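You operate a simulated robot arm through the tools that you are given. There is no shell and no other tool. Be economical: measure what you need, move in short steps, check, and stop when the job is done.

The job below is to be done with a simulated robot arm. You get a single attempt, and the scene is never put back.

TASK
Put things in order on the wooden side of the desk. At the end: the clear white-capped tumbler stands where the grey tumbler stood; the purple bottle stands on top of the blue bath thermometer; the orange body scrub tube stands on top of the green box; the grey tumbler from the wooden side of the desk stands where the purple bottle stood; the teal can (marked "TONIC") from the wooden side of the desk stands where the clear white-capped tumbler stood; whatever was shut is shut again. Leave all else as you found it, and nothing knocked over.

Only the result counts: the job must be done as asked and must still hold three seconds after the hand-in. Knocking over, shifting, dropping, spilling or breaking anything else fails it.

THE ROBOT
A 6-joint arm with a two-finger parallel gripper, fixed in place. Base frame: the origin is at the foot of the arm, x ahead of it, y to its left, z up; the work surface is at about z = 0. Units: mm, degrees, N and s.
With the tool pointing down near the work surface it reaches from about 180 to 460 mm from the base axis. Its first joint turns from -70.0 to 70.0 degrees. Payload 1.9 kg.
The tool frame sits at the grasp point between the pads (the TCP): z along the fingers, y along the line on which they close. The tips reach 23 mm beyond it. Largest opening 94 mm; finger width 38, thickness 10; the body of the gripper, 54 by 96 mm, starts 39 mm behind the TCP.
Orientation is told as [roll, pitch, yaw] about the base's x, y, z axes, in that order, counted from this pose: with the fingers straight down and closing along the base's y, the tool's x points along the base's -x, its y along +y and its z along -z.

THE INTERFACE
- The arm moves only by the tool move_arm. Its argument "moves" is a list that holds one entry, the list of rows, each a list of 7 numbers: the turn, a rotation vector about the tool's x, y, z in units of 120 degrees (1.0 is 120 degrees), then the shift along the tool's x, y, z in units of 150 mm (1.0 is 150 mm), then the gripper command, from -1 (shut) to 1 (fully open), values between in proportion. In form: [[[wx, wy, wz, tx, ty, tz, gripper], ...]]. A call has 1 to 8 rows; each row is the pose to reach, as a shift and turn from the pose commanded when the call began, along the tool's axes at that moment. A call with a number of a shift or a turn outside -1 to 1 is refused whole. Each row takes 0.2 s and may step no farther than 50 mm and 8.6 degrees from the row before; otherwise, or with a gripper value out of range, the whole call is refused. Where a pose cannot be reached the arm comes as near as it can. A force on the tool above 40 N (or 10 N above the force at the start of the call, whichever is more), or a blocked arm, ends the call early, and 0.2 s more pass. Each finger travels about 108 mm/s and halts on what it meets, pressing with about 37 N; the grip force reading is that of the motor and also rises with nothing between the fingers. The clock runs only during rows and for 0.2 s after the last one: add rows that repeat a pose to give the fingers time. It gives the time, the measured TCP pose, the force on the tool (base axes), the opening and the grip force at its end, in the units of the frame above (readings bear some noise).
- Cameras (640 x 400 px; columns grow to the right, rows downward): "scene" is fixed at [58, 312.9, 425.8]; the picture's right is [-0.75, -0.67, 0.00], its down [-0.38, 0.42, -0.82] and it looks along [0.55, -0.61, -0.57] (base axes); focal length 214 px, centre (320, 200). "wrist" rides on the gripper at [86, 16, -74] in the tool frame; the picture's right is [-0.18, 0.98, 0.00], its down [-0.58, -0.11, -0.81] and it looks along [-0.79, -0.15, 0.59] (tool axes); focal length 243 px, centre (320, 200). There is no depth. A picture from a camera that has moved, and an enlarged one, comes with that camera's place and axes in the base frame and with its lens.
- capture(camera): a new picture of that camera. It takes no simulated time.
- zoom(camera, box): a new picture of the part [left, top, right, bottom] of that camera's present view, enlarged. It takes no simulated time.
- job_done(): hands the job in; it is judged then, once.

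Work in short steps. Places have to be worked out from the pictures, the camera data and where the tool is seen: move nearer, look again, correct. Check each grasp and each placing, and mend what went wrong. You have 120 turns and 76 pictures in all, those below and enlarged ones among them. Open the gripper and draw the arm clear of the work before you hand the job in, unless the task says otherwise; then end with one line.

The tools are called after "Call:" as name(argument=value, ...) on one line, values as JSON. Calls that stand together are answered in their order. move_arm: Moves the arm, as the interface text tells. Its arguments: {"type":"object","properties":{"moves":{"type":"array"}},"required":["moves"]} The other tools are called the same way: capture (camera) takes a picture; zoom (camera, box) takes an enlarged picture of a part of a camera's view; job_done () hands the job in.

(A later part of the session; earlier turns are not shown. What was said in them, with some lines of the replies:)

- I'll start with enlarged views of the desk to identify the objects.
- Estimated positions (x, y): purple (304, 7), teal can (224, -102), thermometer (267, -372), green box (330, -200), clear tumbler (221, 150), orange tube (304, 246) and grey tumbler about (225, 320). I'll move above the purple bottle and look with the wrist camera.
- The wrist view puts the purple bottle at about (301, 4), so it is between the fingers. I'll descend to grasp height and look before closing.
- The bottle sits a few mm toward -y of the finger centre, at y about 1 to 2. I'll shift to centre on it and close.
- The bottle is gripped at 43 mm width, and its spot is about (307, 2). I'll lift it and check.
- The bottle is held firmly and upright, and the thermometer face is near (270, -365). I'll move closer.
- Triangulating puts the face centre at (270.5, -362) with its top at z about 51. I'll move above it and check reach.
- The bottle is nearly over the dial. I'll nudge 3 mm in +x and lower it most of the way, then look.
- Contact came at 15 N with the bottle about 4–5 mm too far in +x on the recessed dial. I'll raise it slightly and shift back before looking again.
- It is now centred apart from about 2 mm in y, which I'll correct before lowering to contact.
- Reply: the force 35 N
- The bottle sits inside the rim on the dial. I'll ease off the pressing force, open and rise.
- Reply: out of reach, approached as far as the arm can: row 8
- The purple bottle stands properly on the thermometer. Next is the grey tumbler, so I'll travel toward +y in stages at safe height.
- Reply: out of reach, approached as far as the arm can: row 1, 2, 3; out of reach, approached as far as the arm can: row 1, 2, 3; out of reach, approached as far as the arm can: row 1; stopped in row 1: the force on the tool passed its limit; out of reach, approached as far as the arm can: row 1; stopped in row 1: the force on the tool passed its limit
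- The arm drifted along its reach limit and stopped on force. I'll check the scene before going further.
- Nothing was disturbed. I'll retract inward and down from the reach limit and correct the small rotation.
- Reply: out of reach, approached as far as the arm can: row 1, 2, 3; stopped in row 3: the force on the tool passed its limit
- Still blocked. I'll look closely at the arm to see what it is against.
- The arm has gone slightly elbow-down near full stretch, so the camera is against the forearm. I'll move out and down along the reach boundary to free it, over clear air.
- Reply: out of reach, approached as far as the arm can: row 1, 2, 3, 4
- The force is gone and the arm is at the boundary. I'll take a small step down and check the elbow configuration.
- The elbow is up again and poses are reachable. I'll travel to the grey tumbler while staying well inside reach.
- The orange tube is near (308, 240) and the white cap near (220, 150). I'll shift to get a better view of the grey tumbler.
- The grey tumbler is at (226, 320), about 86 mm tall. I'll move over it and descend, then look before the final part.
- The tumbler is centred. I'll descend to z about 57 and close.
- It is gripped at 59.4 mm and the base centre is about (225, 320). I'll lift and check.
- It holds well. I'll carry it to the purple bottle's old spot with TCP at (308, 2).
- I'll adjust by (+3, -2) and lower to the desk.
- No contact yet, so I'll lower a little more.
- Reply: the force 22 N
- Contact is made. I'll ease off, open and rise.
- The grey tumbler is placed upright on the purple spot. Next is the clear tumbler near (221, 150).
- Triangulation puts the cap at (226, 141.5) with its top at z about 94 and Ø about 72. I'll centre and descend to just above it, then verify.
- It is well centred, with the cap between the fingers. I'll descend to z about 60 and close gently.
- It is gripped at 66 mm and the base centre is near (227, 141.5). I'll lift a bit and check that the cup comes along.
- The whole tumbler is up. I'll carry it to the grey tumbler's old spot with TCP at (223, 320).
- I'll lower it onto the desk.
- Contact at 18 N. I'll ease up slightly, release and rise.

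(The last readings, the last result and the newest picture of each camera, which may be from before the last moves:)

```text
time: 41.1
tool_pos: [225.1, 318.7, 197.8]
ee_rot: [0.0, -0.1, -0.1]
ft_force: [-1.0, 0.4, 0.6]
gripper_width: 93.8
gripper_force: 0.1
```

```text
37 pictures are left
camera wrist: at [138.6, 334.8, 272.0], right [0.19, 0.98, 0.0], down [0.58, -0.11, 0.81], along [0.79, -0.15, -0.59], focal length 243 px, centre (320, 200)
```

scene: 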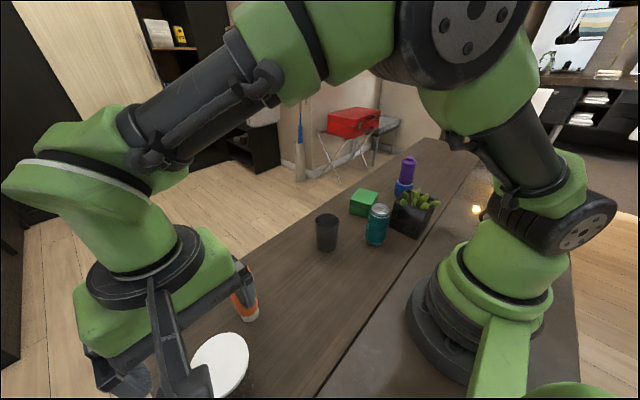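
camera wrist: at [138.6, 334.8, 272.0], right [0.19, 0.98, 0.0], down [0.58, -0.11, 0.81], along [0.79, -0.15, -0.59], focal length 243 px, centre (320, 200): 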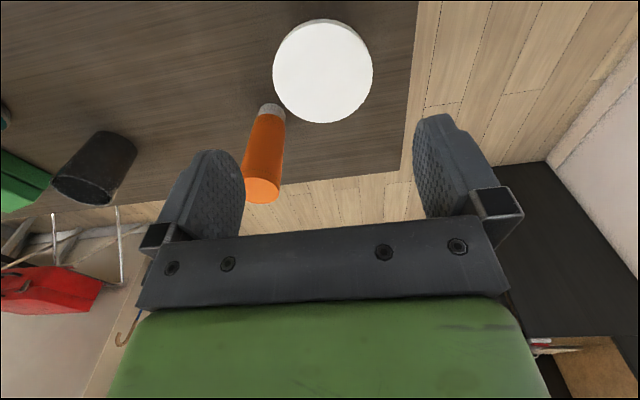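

The clear tumbler is placed. Next is the orange tube at about (309, 241), height about 120. I'll move above it and look.

Call:
move_arm(moves=[[[0, 0, 0, -0.2, -0.17, 0, 1], [0, 0, 0, -0.4, -0.35, 0, 1], [0, 0, 0, -0.55, -0.52, 0, 1], [0, 0, 0, -0.55, -0.52, 0.2, 1], [0, 0, 0, -0.55, -0.52, 0.2, 1]]])

Call:
capture(camera="wrist")

```text
time: 42.3
tool_pos: [306.1, 238.1, 165.1]
ee_rot: [0.0, -0.1, -0.1]
ft_force: [0.3, -0.5, 1.0]
gripper_width: 94.1
gripper_force: 0.1
```

```text
36 pictures are left
camera wrist: at [220.3, 254.3, 240.1], right [0.19, 0.98, 0.0], down [0.58, -0.11, 0.81], along [0.79, -0.15, -0.59], focal length 243 px, centre (320, 200)
```

wrist: 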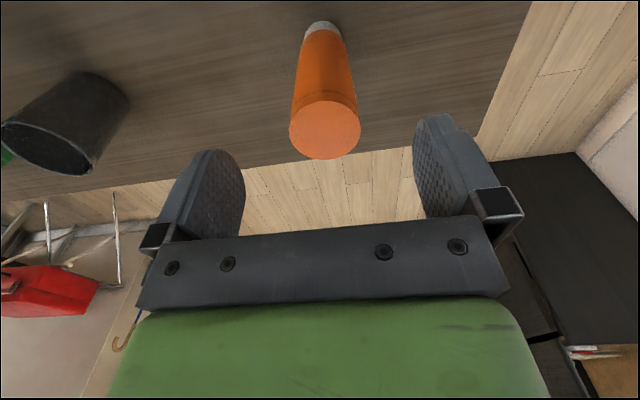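

The tube is at (311, 240.5) with its top at about 121. I'll descend to z about 88 and close.

Call:
move_arm(moves=[[[0, 0, 0, -0.03, 0.016, 0.17, 1], [0, 0, 0, -0.03, 0.016, 0.34, 1], [0, 0, 0, -0.03, 0.016, 0.51, 1], [0, 0, 0, -0.03, 0.016, 0.51, 0.3], [0, 0, 0, -0.03, 0.016, 0.51, -0.3], [0, 0, 0, -0.03, 0.016, 0.51, -0.3]]])

Call:
capture(camera="wrist")

```text
time: 43.7
tool_pos: [311.4, 241.3, 87.9]
ee_rot: [0.0, 0.0, -0.1]
ft_force: [0.0, -0.4, -0.2]
gripper_width: 40.5
gripper_force: 37.0
```

```text
35 pictures are left
camera wrist: at [225.7, 258.5, 162.3], right [0.19, 0.98, 0.0], down [0.58, -0.11, 0.81], along [0.79, -0.15, -0.59], focal length 243 px, centre (320, 200)
```

wrist: 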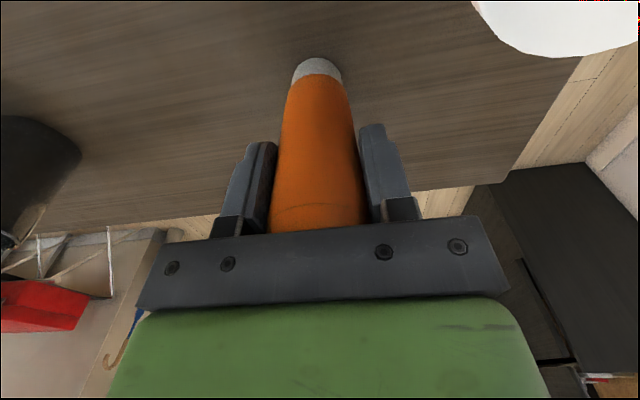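

The tube is held at 40.5 mm. I'll lift and carry it toward the green box.

Call:
move_arm(moves=[[[0, 0, 0, 0, 0, -0.1, -0.3], [0, 0, 0, 0, 0, -0.35, -0.3], [0, 0, 0, 0, 0, -0.6, -0.3], [0, 0, 0, 0, 0, -0.8, -0.3], [0, 0, 0, 0, -0.3, -0.8, -0.3], [0, 0, 0, 0, -0.6, -0.8, -0.3], [0, 0, 0, 0, -0.9, -0.8, -0.3]]])

Call:
move_arm(moves=[[[0, 0, 0, 0, -0.3, 0, -0.3], [0, 0, 0, 0, -0.6, 0, -0.3], [0, 0, 0, 0, -0.9, 0, -0.3]]])

Call:
move_arm(moves=[[[0, 0, 0, 0.05, -0.3, 0, -0.3], [0, 0, 0, 0.1, -0.6, 0, -0.3], [0, 0, 0, 0.1, -0.8, 0, -0.3], [0, 0, 0, 0.1, -0.8, 0, -0.3]]])

Call:
capture(camera="wrist")

```text
time: 45.3
tool_pos: [310.1, 109.1, 210.7]
ee_rot: [0.0, 0.0, -0.2]
ft_force: [0.6, -0.6, -0.7]
gripper_width: 40.6
gripper_force: 37.1
```

```text
time: 46.1
tool_pos: [310.1, -26.5, 212.7]
ee_rot: [0.0, -0.1, -0.1]
ft_force: [-0.6, 0.6, -0.8]
gripper_width: 40.3
gripper_force: 36.8
```

```text
time: 47.1
tool_pos: [295.1, -147.4, 207.8]
ee_rot: [-0.1, 0.0, 0.0]
ft_force: [0.2, 0.2, -1.6]
gripper_width: 40.5
gripper_force: 37.0
```

```text
34 pictures are left
camera wrist: at [208.3, -130.1, 283.1], right [0.19, 0.98, 0.0], down [0.58, -0.11, 0.81], along [0.79, -0.15, -0.59], focal length 243 px, centre (320, 200)
```

wrist: 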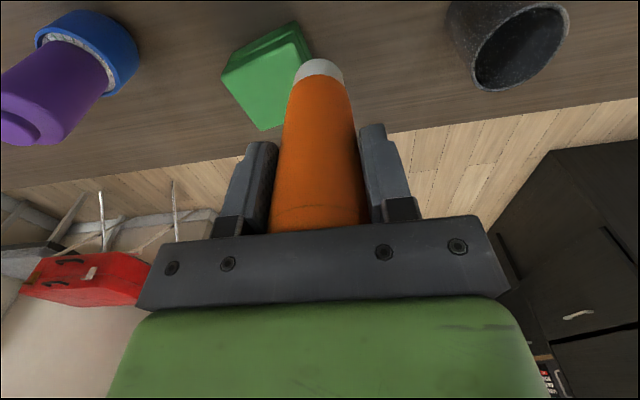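

I'll zoom in on the green box to find its top-face corners.

Call:
zoom(camera="wrist", box=[192, 0, 352, 100])

```text
4.00 times, centred on (272, 50) of wrist
camera zoom: at [208.3, -130.1, 283.1], right [0.19, 0.98, 0.0], down [0.58, -0.11, 0.81], along [0.79, -0.15, -0.59], focal length 970 px, centre (512, 800)
```

zoom: 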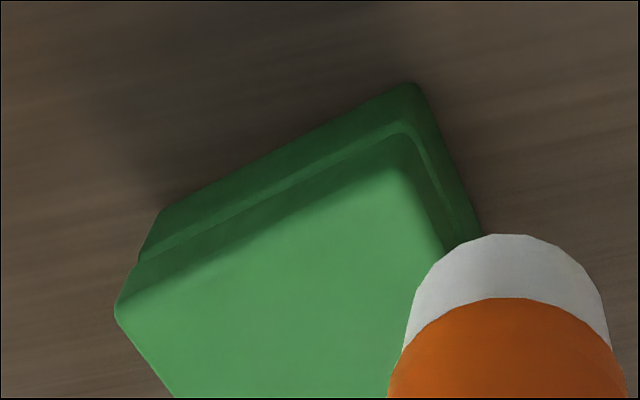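

The box centre is about (329, -199), its top is near z 48 and it is rotated about 14°. I'll move over it and lower to just above.

Call:
move_arm(moves=[[[0, 0, 0, -0.12, -0.17, 0, -0.3], [0, 0, 0, -0.23, -0.344, 0, -0.3], [0, 0, 0, -0.23, -0.344, 0.2, -0.3], [0, 0, 0, -0.23, -0.344, 0.38, -0.3], [0, 0, 0, -0.23, -0.344, 0.38, -0.3]]])

Call:
capture(camera="wrist")

Call:
zoom(camera="scene", box=[316, 150, 412, 210])

```text
time: 48.3
tool_pos: [330.1, -196.1, 152.4]
ee_rot: [0.0, 0.0, -0.1]
ft_force: [-0.2, -0.1, -1.1]
gripper_width: 40.5
gripper_force: 36.7
```

```text
32 pictures are left
camera wrist: at [243.6, -180.9, 226.1], right [0.19, 0.98, 0.0], down [0.58, -0.11, 0.81], along [0.79, -0.15, -0.59], focal length 243 px, centre (320, 200)
```

wrist: 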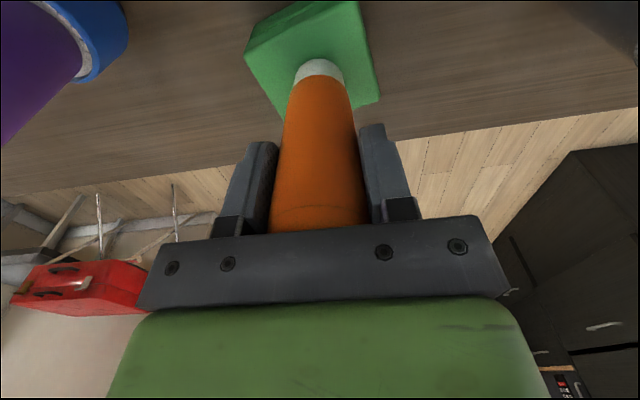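

```text
6.67 times, centred on (364, 180) of scene
camera zoom: at [58.0, 312.9, 425.8], right [-0.75, -0.67, 0.0], down [-0.38, 0.42, -0.82], along [0.55, -0.61, -0.57], focal length 1430 px, centre (27, 333)
```

zoom: 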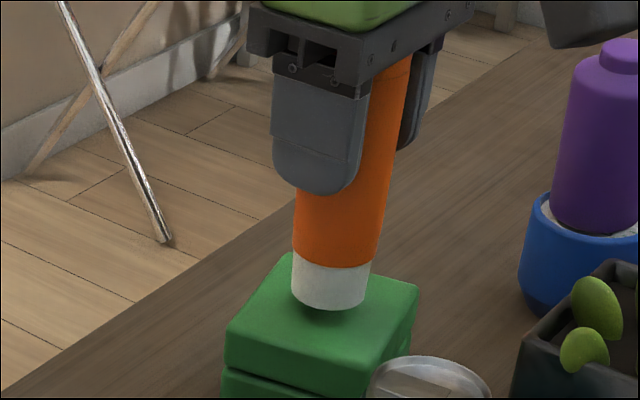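

The tube is over the box top; shifting y by -4 centres it. I'll lower gradually.

Call:
move_arm(moves=[[[0, 0, 0, 0, -0.026, 0.03, -0.3], [0, 0, 0, 0, -0.026, 0.07, -0.3], [0, 0, 0, 0, -0.026, 0.07, -0.3]]])

Call:
move_arm(moves=[[[0, 0, 0, 0, 0, 0.015, -0.3], [0, 0, 0, 0, 0, 0.027, -0.3], [0, 0, 0, 0, 0, 0.027, -0.3]]])

```text
time: 49.1
tool_pos: [329.2, -201.8, 141.9]
ee_rot: [0.1, -0.1, -0.2]
ft_force: [-0.7, 1.1, 5.6]
gripper_width: 40.5
gripper_force: 36.9
```

```text
time: 49.7
tool_pos: [329.9, -202.3, 141.4]
ee_rot: [-0.2, -0.6, -0.1]
ft_force: [-2.7, 0.9, 7.3]
gripper_width: 40.0
gripper_force: 36.7
stopped in row 2: the force on the tool passed its limit (the readings are from after the stop); the commanded pose is now the measured one
```

Contact at TCP about 141.5. I'll ease up 1 mm, correct the small tilt and check before releasing.

Call:
move_arm(moves=[[[-0.002, 0.005, 0, 0, 0, -0.007, -0.3], [-0.002, 0.005, 0, 0, 0, -0.007, -0.3]]])

Call:
zoom(camera="scene", box=[316, 150, 412, 210])

```text
time: 50.3
tool_pos: [329.7, -202.4, 141.1]
ee_rot: [0.1, 0.2, -0.1]
ft_force: [-0.4, 0.0, -0.8]
gripper_width: 40.1
gripper_force: 37.2
```

```text
6.67 times, centred on (364, 180) of scene
camera zoom: at [58.0, 312.9, 425.8], right [-0.75, -0.67, 0.0], down [-0.38, 0.42, -0.82], along [0.55, -0.61, -0.57], focal length 1430 px, centre (27, 333)
```

zoom: 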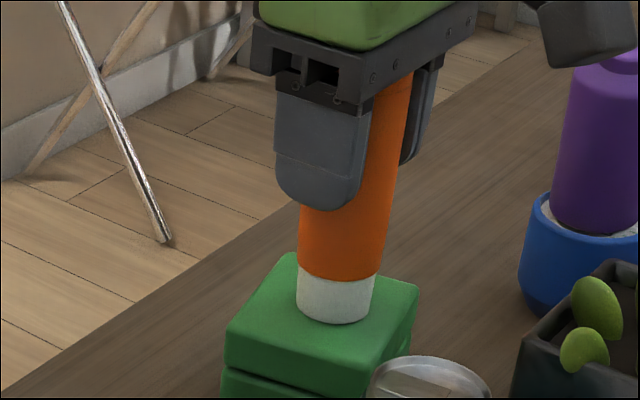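

The tube base rests near the centre of the box top and upright. I'll release and rise.

Call:
move_arm(moves=[[[0, 0, 0, 0, 0, 0.002, -0.3], [0, 0, 0, 0, 0, 0.002, 0.1], [0, 0, 0, 0, 0, 0.002, 0.4], [0, 0, 0, 0, 0, 0.002, 0.6], [0, 0, 0, 0, 0, -0.2, 0.6], [0, 0, 0, 0.1, 0, -0.45, 0.6], [0, 0, 0, 0.2, 0, -0.6, 0.6]]])

Call:
capture(camera="scene")

```text
time: 51.9
tool_pos: [301.0, -200.0, 233.4]
ee_rot: [0.1, 0.2, -0.1]
ft_force: [-0.3, -0.5, 0.3]
gripper_width: 75.3
gripper_force: 0.0
```

```text
29 pictures are left
```

scene: 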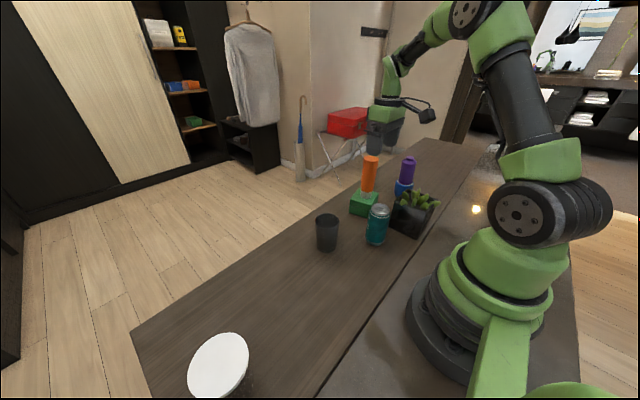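

The orange tube stands on the box. Next is the teal can at about (224, -102).

Call:
move_arm(moves=[[[0, 0, 0, 0.15, 0.2, 0, 1], [0, 0, 0, 0.35, 0.4, 0, 1], [0, 0, 0, 0.53, 0.65, 0, 1], [0, 0, 0, 0.53, 0.65, 0.15, 1], [0, 0, 0, 0.53, 0.65, 0.15, 1]]])

Call:
capture(camera="wrist")

```text
time: 53.1
tool_pos: [222.3, -104.5, 209.2]
ee_rot: [0.1, 0.2, -0.3]
ft_force: [-0.7, 0.2, 0.1]
gripper_width: 94.1
gripper_force: 0.1
```

```text
28 pictures are left
camera wrist: at [136.6, -88.3, 285.5], right [0.19, 0.98, 0.0], down [0.58, -0.11, 0.8], along [0.79, -0.15, -0.59], focal length 243 px, centre (320, 200)
```

wrist: 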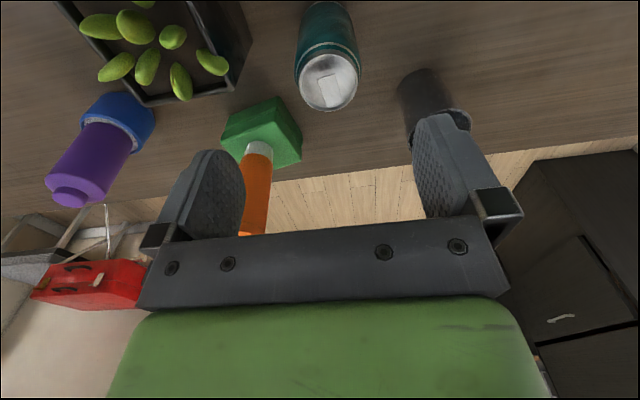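

The can is at about (229, -99). I'll centre with a narrower opening because the plant is near, descend partway and verify.

Call:
move_arm(moves=[[[0, 0, 0, -0.04, 0.035, 0.2, 0.7], [0, 0, 0, -0.04, 0.035, 0.4, 0.7], [0, 0, 0, -0.04, 0.035, 0.46, 0.7], [0, 0, 0, -0.04, 0.035, 0.46, 0.7]]])

Call:
capture(camera="wrist")

```text
time: 54.1
tool_pos: [227.0, -100.3, 140.8]
ee_rot: [0.1, 0.2, -0.2]
ft_force: [-0.7, 0.1, -0.3]
gripper_width: 79.8
gripper_force: 0.1
```

```text
27 pictures are left
camera wrist: at [141.6, -83.0, 215.6], right [0.19, 0.98, 0.0], down [0.58, -0.11, 0.8], along [0.79, -0.15, -0.59], focal length 243 px, centre (320, 200)
```

wrist: 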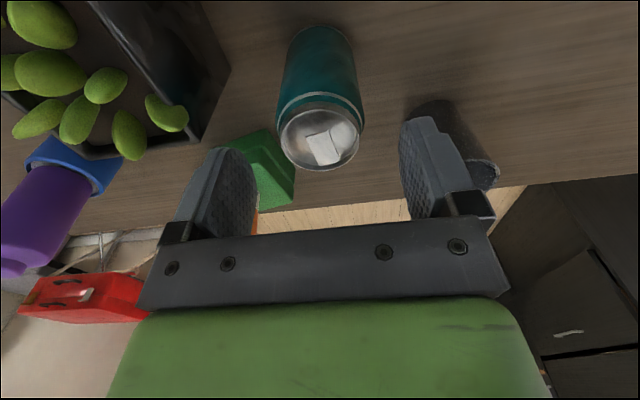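

It is centred. I'll descend to z about 78 and close.

Call:
move_arm(moves=[[[0, 0, 0, -0.015, 0.01, 0.14, 0.7], [0, 0, 0, -0.015, 0.01, 0.28, 0.7], [0, 0, 0, -0.015, 0.01, 0.415, 0.7], [0, 0, 0, -0.015, 0.01, 0.415, 0.3], [0, 0, 0, -0.015, 0.01, 0.415, -0.05], [0, 0, 0, -0.015, 0.01, 0.415, -0.05]]])

Call:
capture(camera="wrist")

```text
time: 55.5
tool_pos: [231.1, -98.3, 78.3]
ee_rot: [0.2, 0.3, -0.2]
ft_force: [-0.1, 0.7, -1.0]
gripper_width: 52.2
gripper_force: 37.2
```

```text
26 pictures are left
camera wrist: at [144.4, -82.4, 153.9], right [0.19, 0.98, 0.0], down [0.58, -0.11, 0.8], along [0.79, -0.15, -0.59], focal length 243 px, centre (320, 200)
```

wrist: 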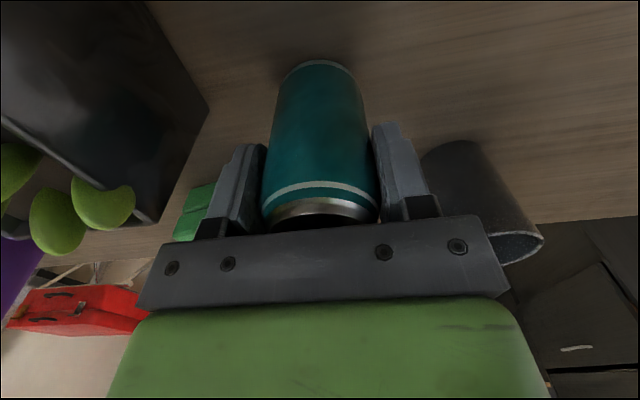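

The can is gripped at 52 mm. I'll lift and carry it to the clear tumbler's old spot with TCP about (224.5, 141.5).

Call:
move_arm(moves=[[[0, 0, 0, 0, 0, -0.1, -0.1], [0, 0, 0, 0, 0, -0.35, -0.1], [0, 0, 0, 0, 0, -0.6, -0.1], [0, 0, 0, 0, 0, -0.8, -0.1], [0, 0, 0, 0, 0.3, -0.8, -0.1], [0, 0, 0, 0, 0.6, -0.8, -0.1], [0, 0, 0, 0, 0.9, -0.8, -0.1]]])

Call:
move_arm(moves=[[[0, 0, 0, 0.02, 0.3, 0, -0.1], [0, 0, 0, 0.04, 0.6, 0, -0.1], [0, 0, 0, 0.04, 0.7, 0, -0.1], [0, 0, 0, 0.04, 0.7, 0.3, -0.1], [0, 0, 0, 0.04, 0.7, 0.55, -0.1], [0, 0, 0, 0.04, 0.7, 0.65, -0.1], [0, 0, 0, 0.04, 0.7, 0.65, -0.1]]])

Call:
capture(camera="wrist")

```text
time: 57.1
tool_pos: [230.8, 39.8, 200.6]
ee_rot: [0.2, 0.2, -0.3]
ft_force: [-1.1, 0.2, -2.4]
gripper_width: 52.0
gripper_force: 37.0
```

```text
time: 58.7
tool_pos: [221.1, 142.4, 101.5]
ee_rot: [0.1, 0.2, -0.2]
ft_force: [-0.6, -0.3, -1.8]
gripper_width: 52.0
gripper_force: 37.6
```

```text
25 pictures are left
camera wrist: at [137.1, 159.3, 176.8], right [0.19, 0.98, 0.0], down [0.58, -0.11, 0.8], along [0.79, -0.15, -0.59], focal length 243 px, centre (320, 200)
```

wrist: 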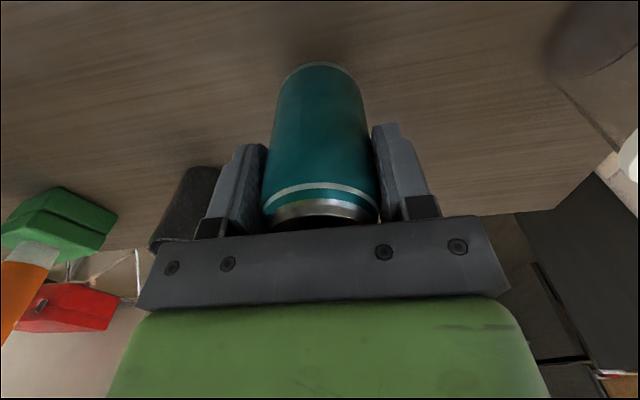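

I'll lower, correcting +2 mm in x and -1 mm in y.

Call:
move_arm(moves=[[[0, 0, 0, -0.012, -0.006, 0.07, -0.1], [0, 0, 0, -0.012, -0.006, 0.14, -0.1], [0, 0, 0, -0.012, -0.006, 0.14, -0.1]]])

Call:
move_arm(moves=[[[0, 0, 0, 0, 0, 0.009, -0.1], [0, 0, 0, 0, 0, 0.018, -0.1], [0, 0, 0, 0, 0, 0.018, -0.1]]])

```text
time: 59.5
tool_pos: [224.8, 141.4, 82.1]
ee_rot: [0.2, 0.3, -0.2]
ft_force: [0.3, 0.0, -2.8]
gripper_width: 52.0
gripper_force: 36.6
```

```text
time: 60.3
tool_pos: [224.9, 140.9, 78.3]
ee_rot: [0.1, 0.2, -0.2]
ft_force: [-3.7, 2.7, 10.4]
gripper_width: 52.2
gripper_force: 36.4
```

Contact at 10 N. I'll release, rise clear and check the whole scene.

Call:
move_arm(moves=[[[0, 0, 0, 0, 0, -0.003, -0.1], [0, 0, 0, 0, 0, -0.003, 0.4], [0, 0, 0, 0, 0, -0.003, 0.8], [0, 0, 0, 0, 0, -0.003, 0.8], [0, 0, 0, 0, 0, -0.3, 0.8], [0, 0, 0, 0, 0, -0.6, 0.8], [0, 0, 0, 0, 0, -0.9, 0.8], [0, 0, 0, 0, 0, -1.0, 0.8]]])

Call:
move_arm(moves=[[[0, 0, 0, -0.1, -0.3, -0.1, 1], [0, 0, 0, -0.2, -0.6, -0.2, 1], [0, 0, 0, -0.2, -0.6, -0.2, 1]]])

Call:
capture(camera="scene")

Call:
zoom(camera="scene", box=[300, 140, 460, 240])

```text
time: 62.1
tool_pos: [224.3, 141.6, 226.6]
ee_rot: [0.1, 0.3, 0.0]
ft_force: [-0.1, -0.2, 0.0]
gripper_width: 84.7
gripper_force: 0.1
```

```text
time: 62.9
tool_pos: [254.7, 51.8, 256.6]
ee_rot: [0.1, 0.3, -0.1]
ft_force: [0.4, 0.1, -1.1]
gripper_width: 93.7
gripper_force: 0.1
```

```text
24 pictures are left
```

scene: 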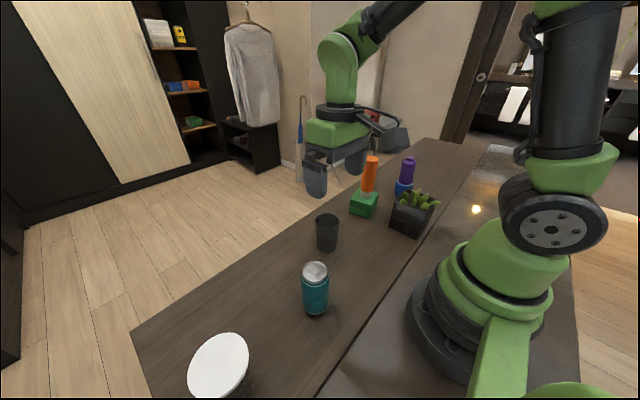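

```text
4.00 times, centred on (380, 190) of scene
camera zoom: at [58.0, 312.8, 425.8], right [-0.75, -0.67, 0.0], down [-0.38, 0.42, -0.82], along [0.55, -0.61, -0.57], focal length 858 px, centre (80, 240)
```

zoom: 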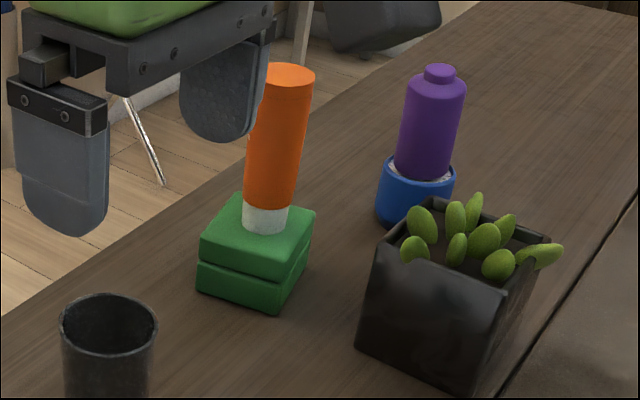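

Everything stands upright where it should. The box, thermometer and plant have not moved, the lid and cap are still shut, and the gripper is open and clear, so I'm handing in.

Call:
job_done()

```text
The job is handed in.
```

All five items are in their requested places and standing upright, with nothing knocked over, and the job is handed in.
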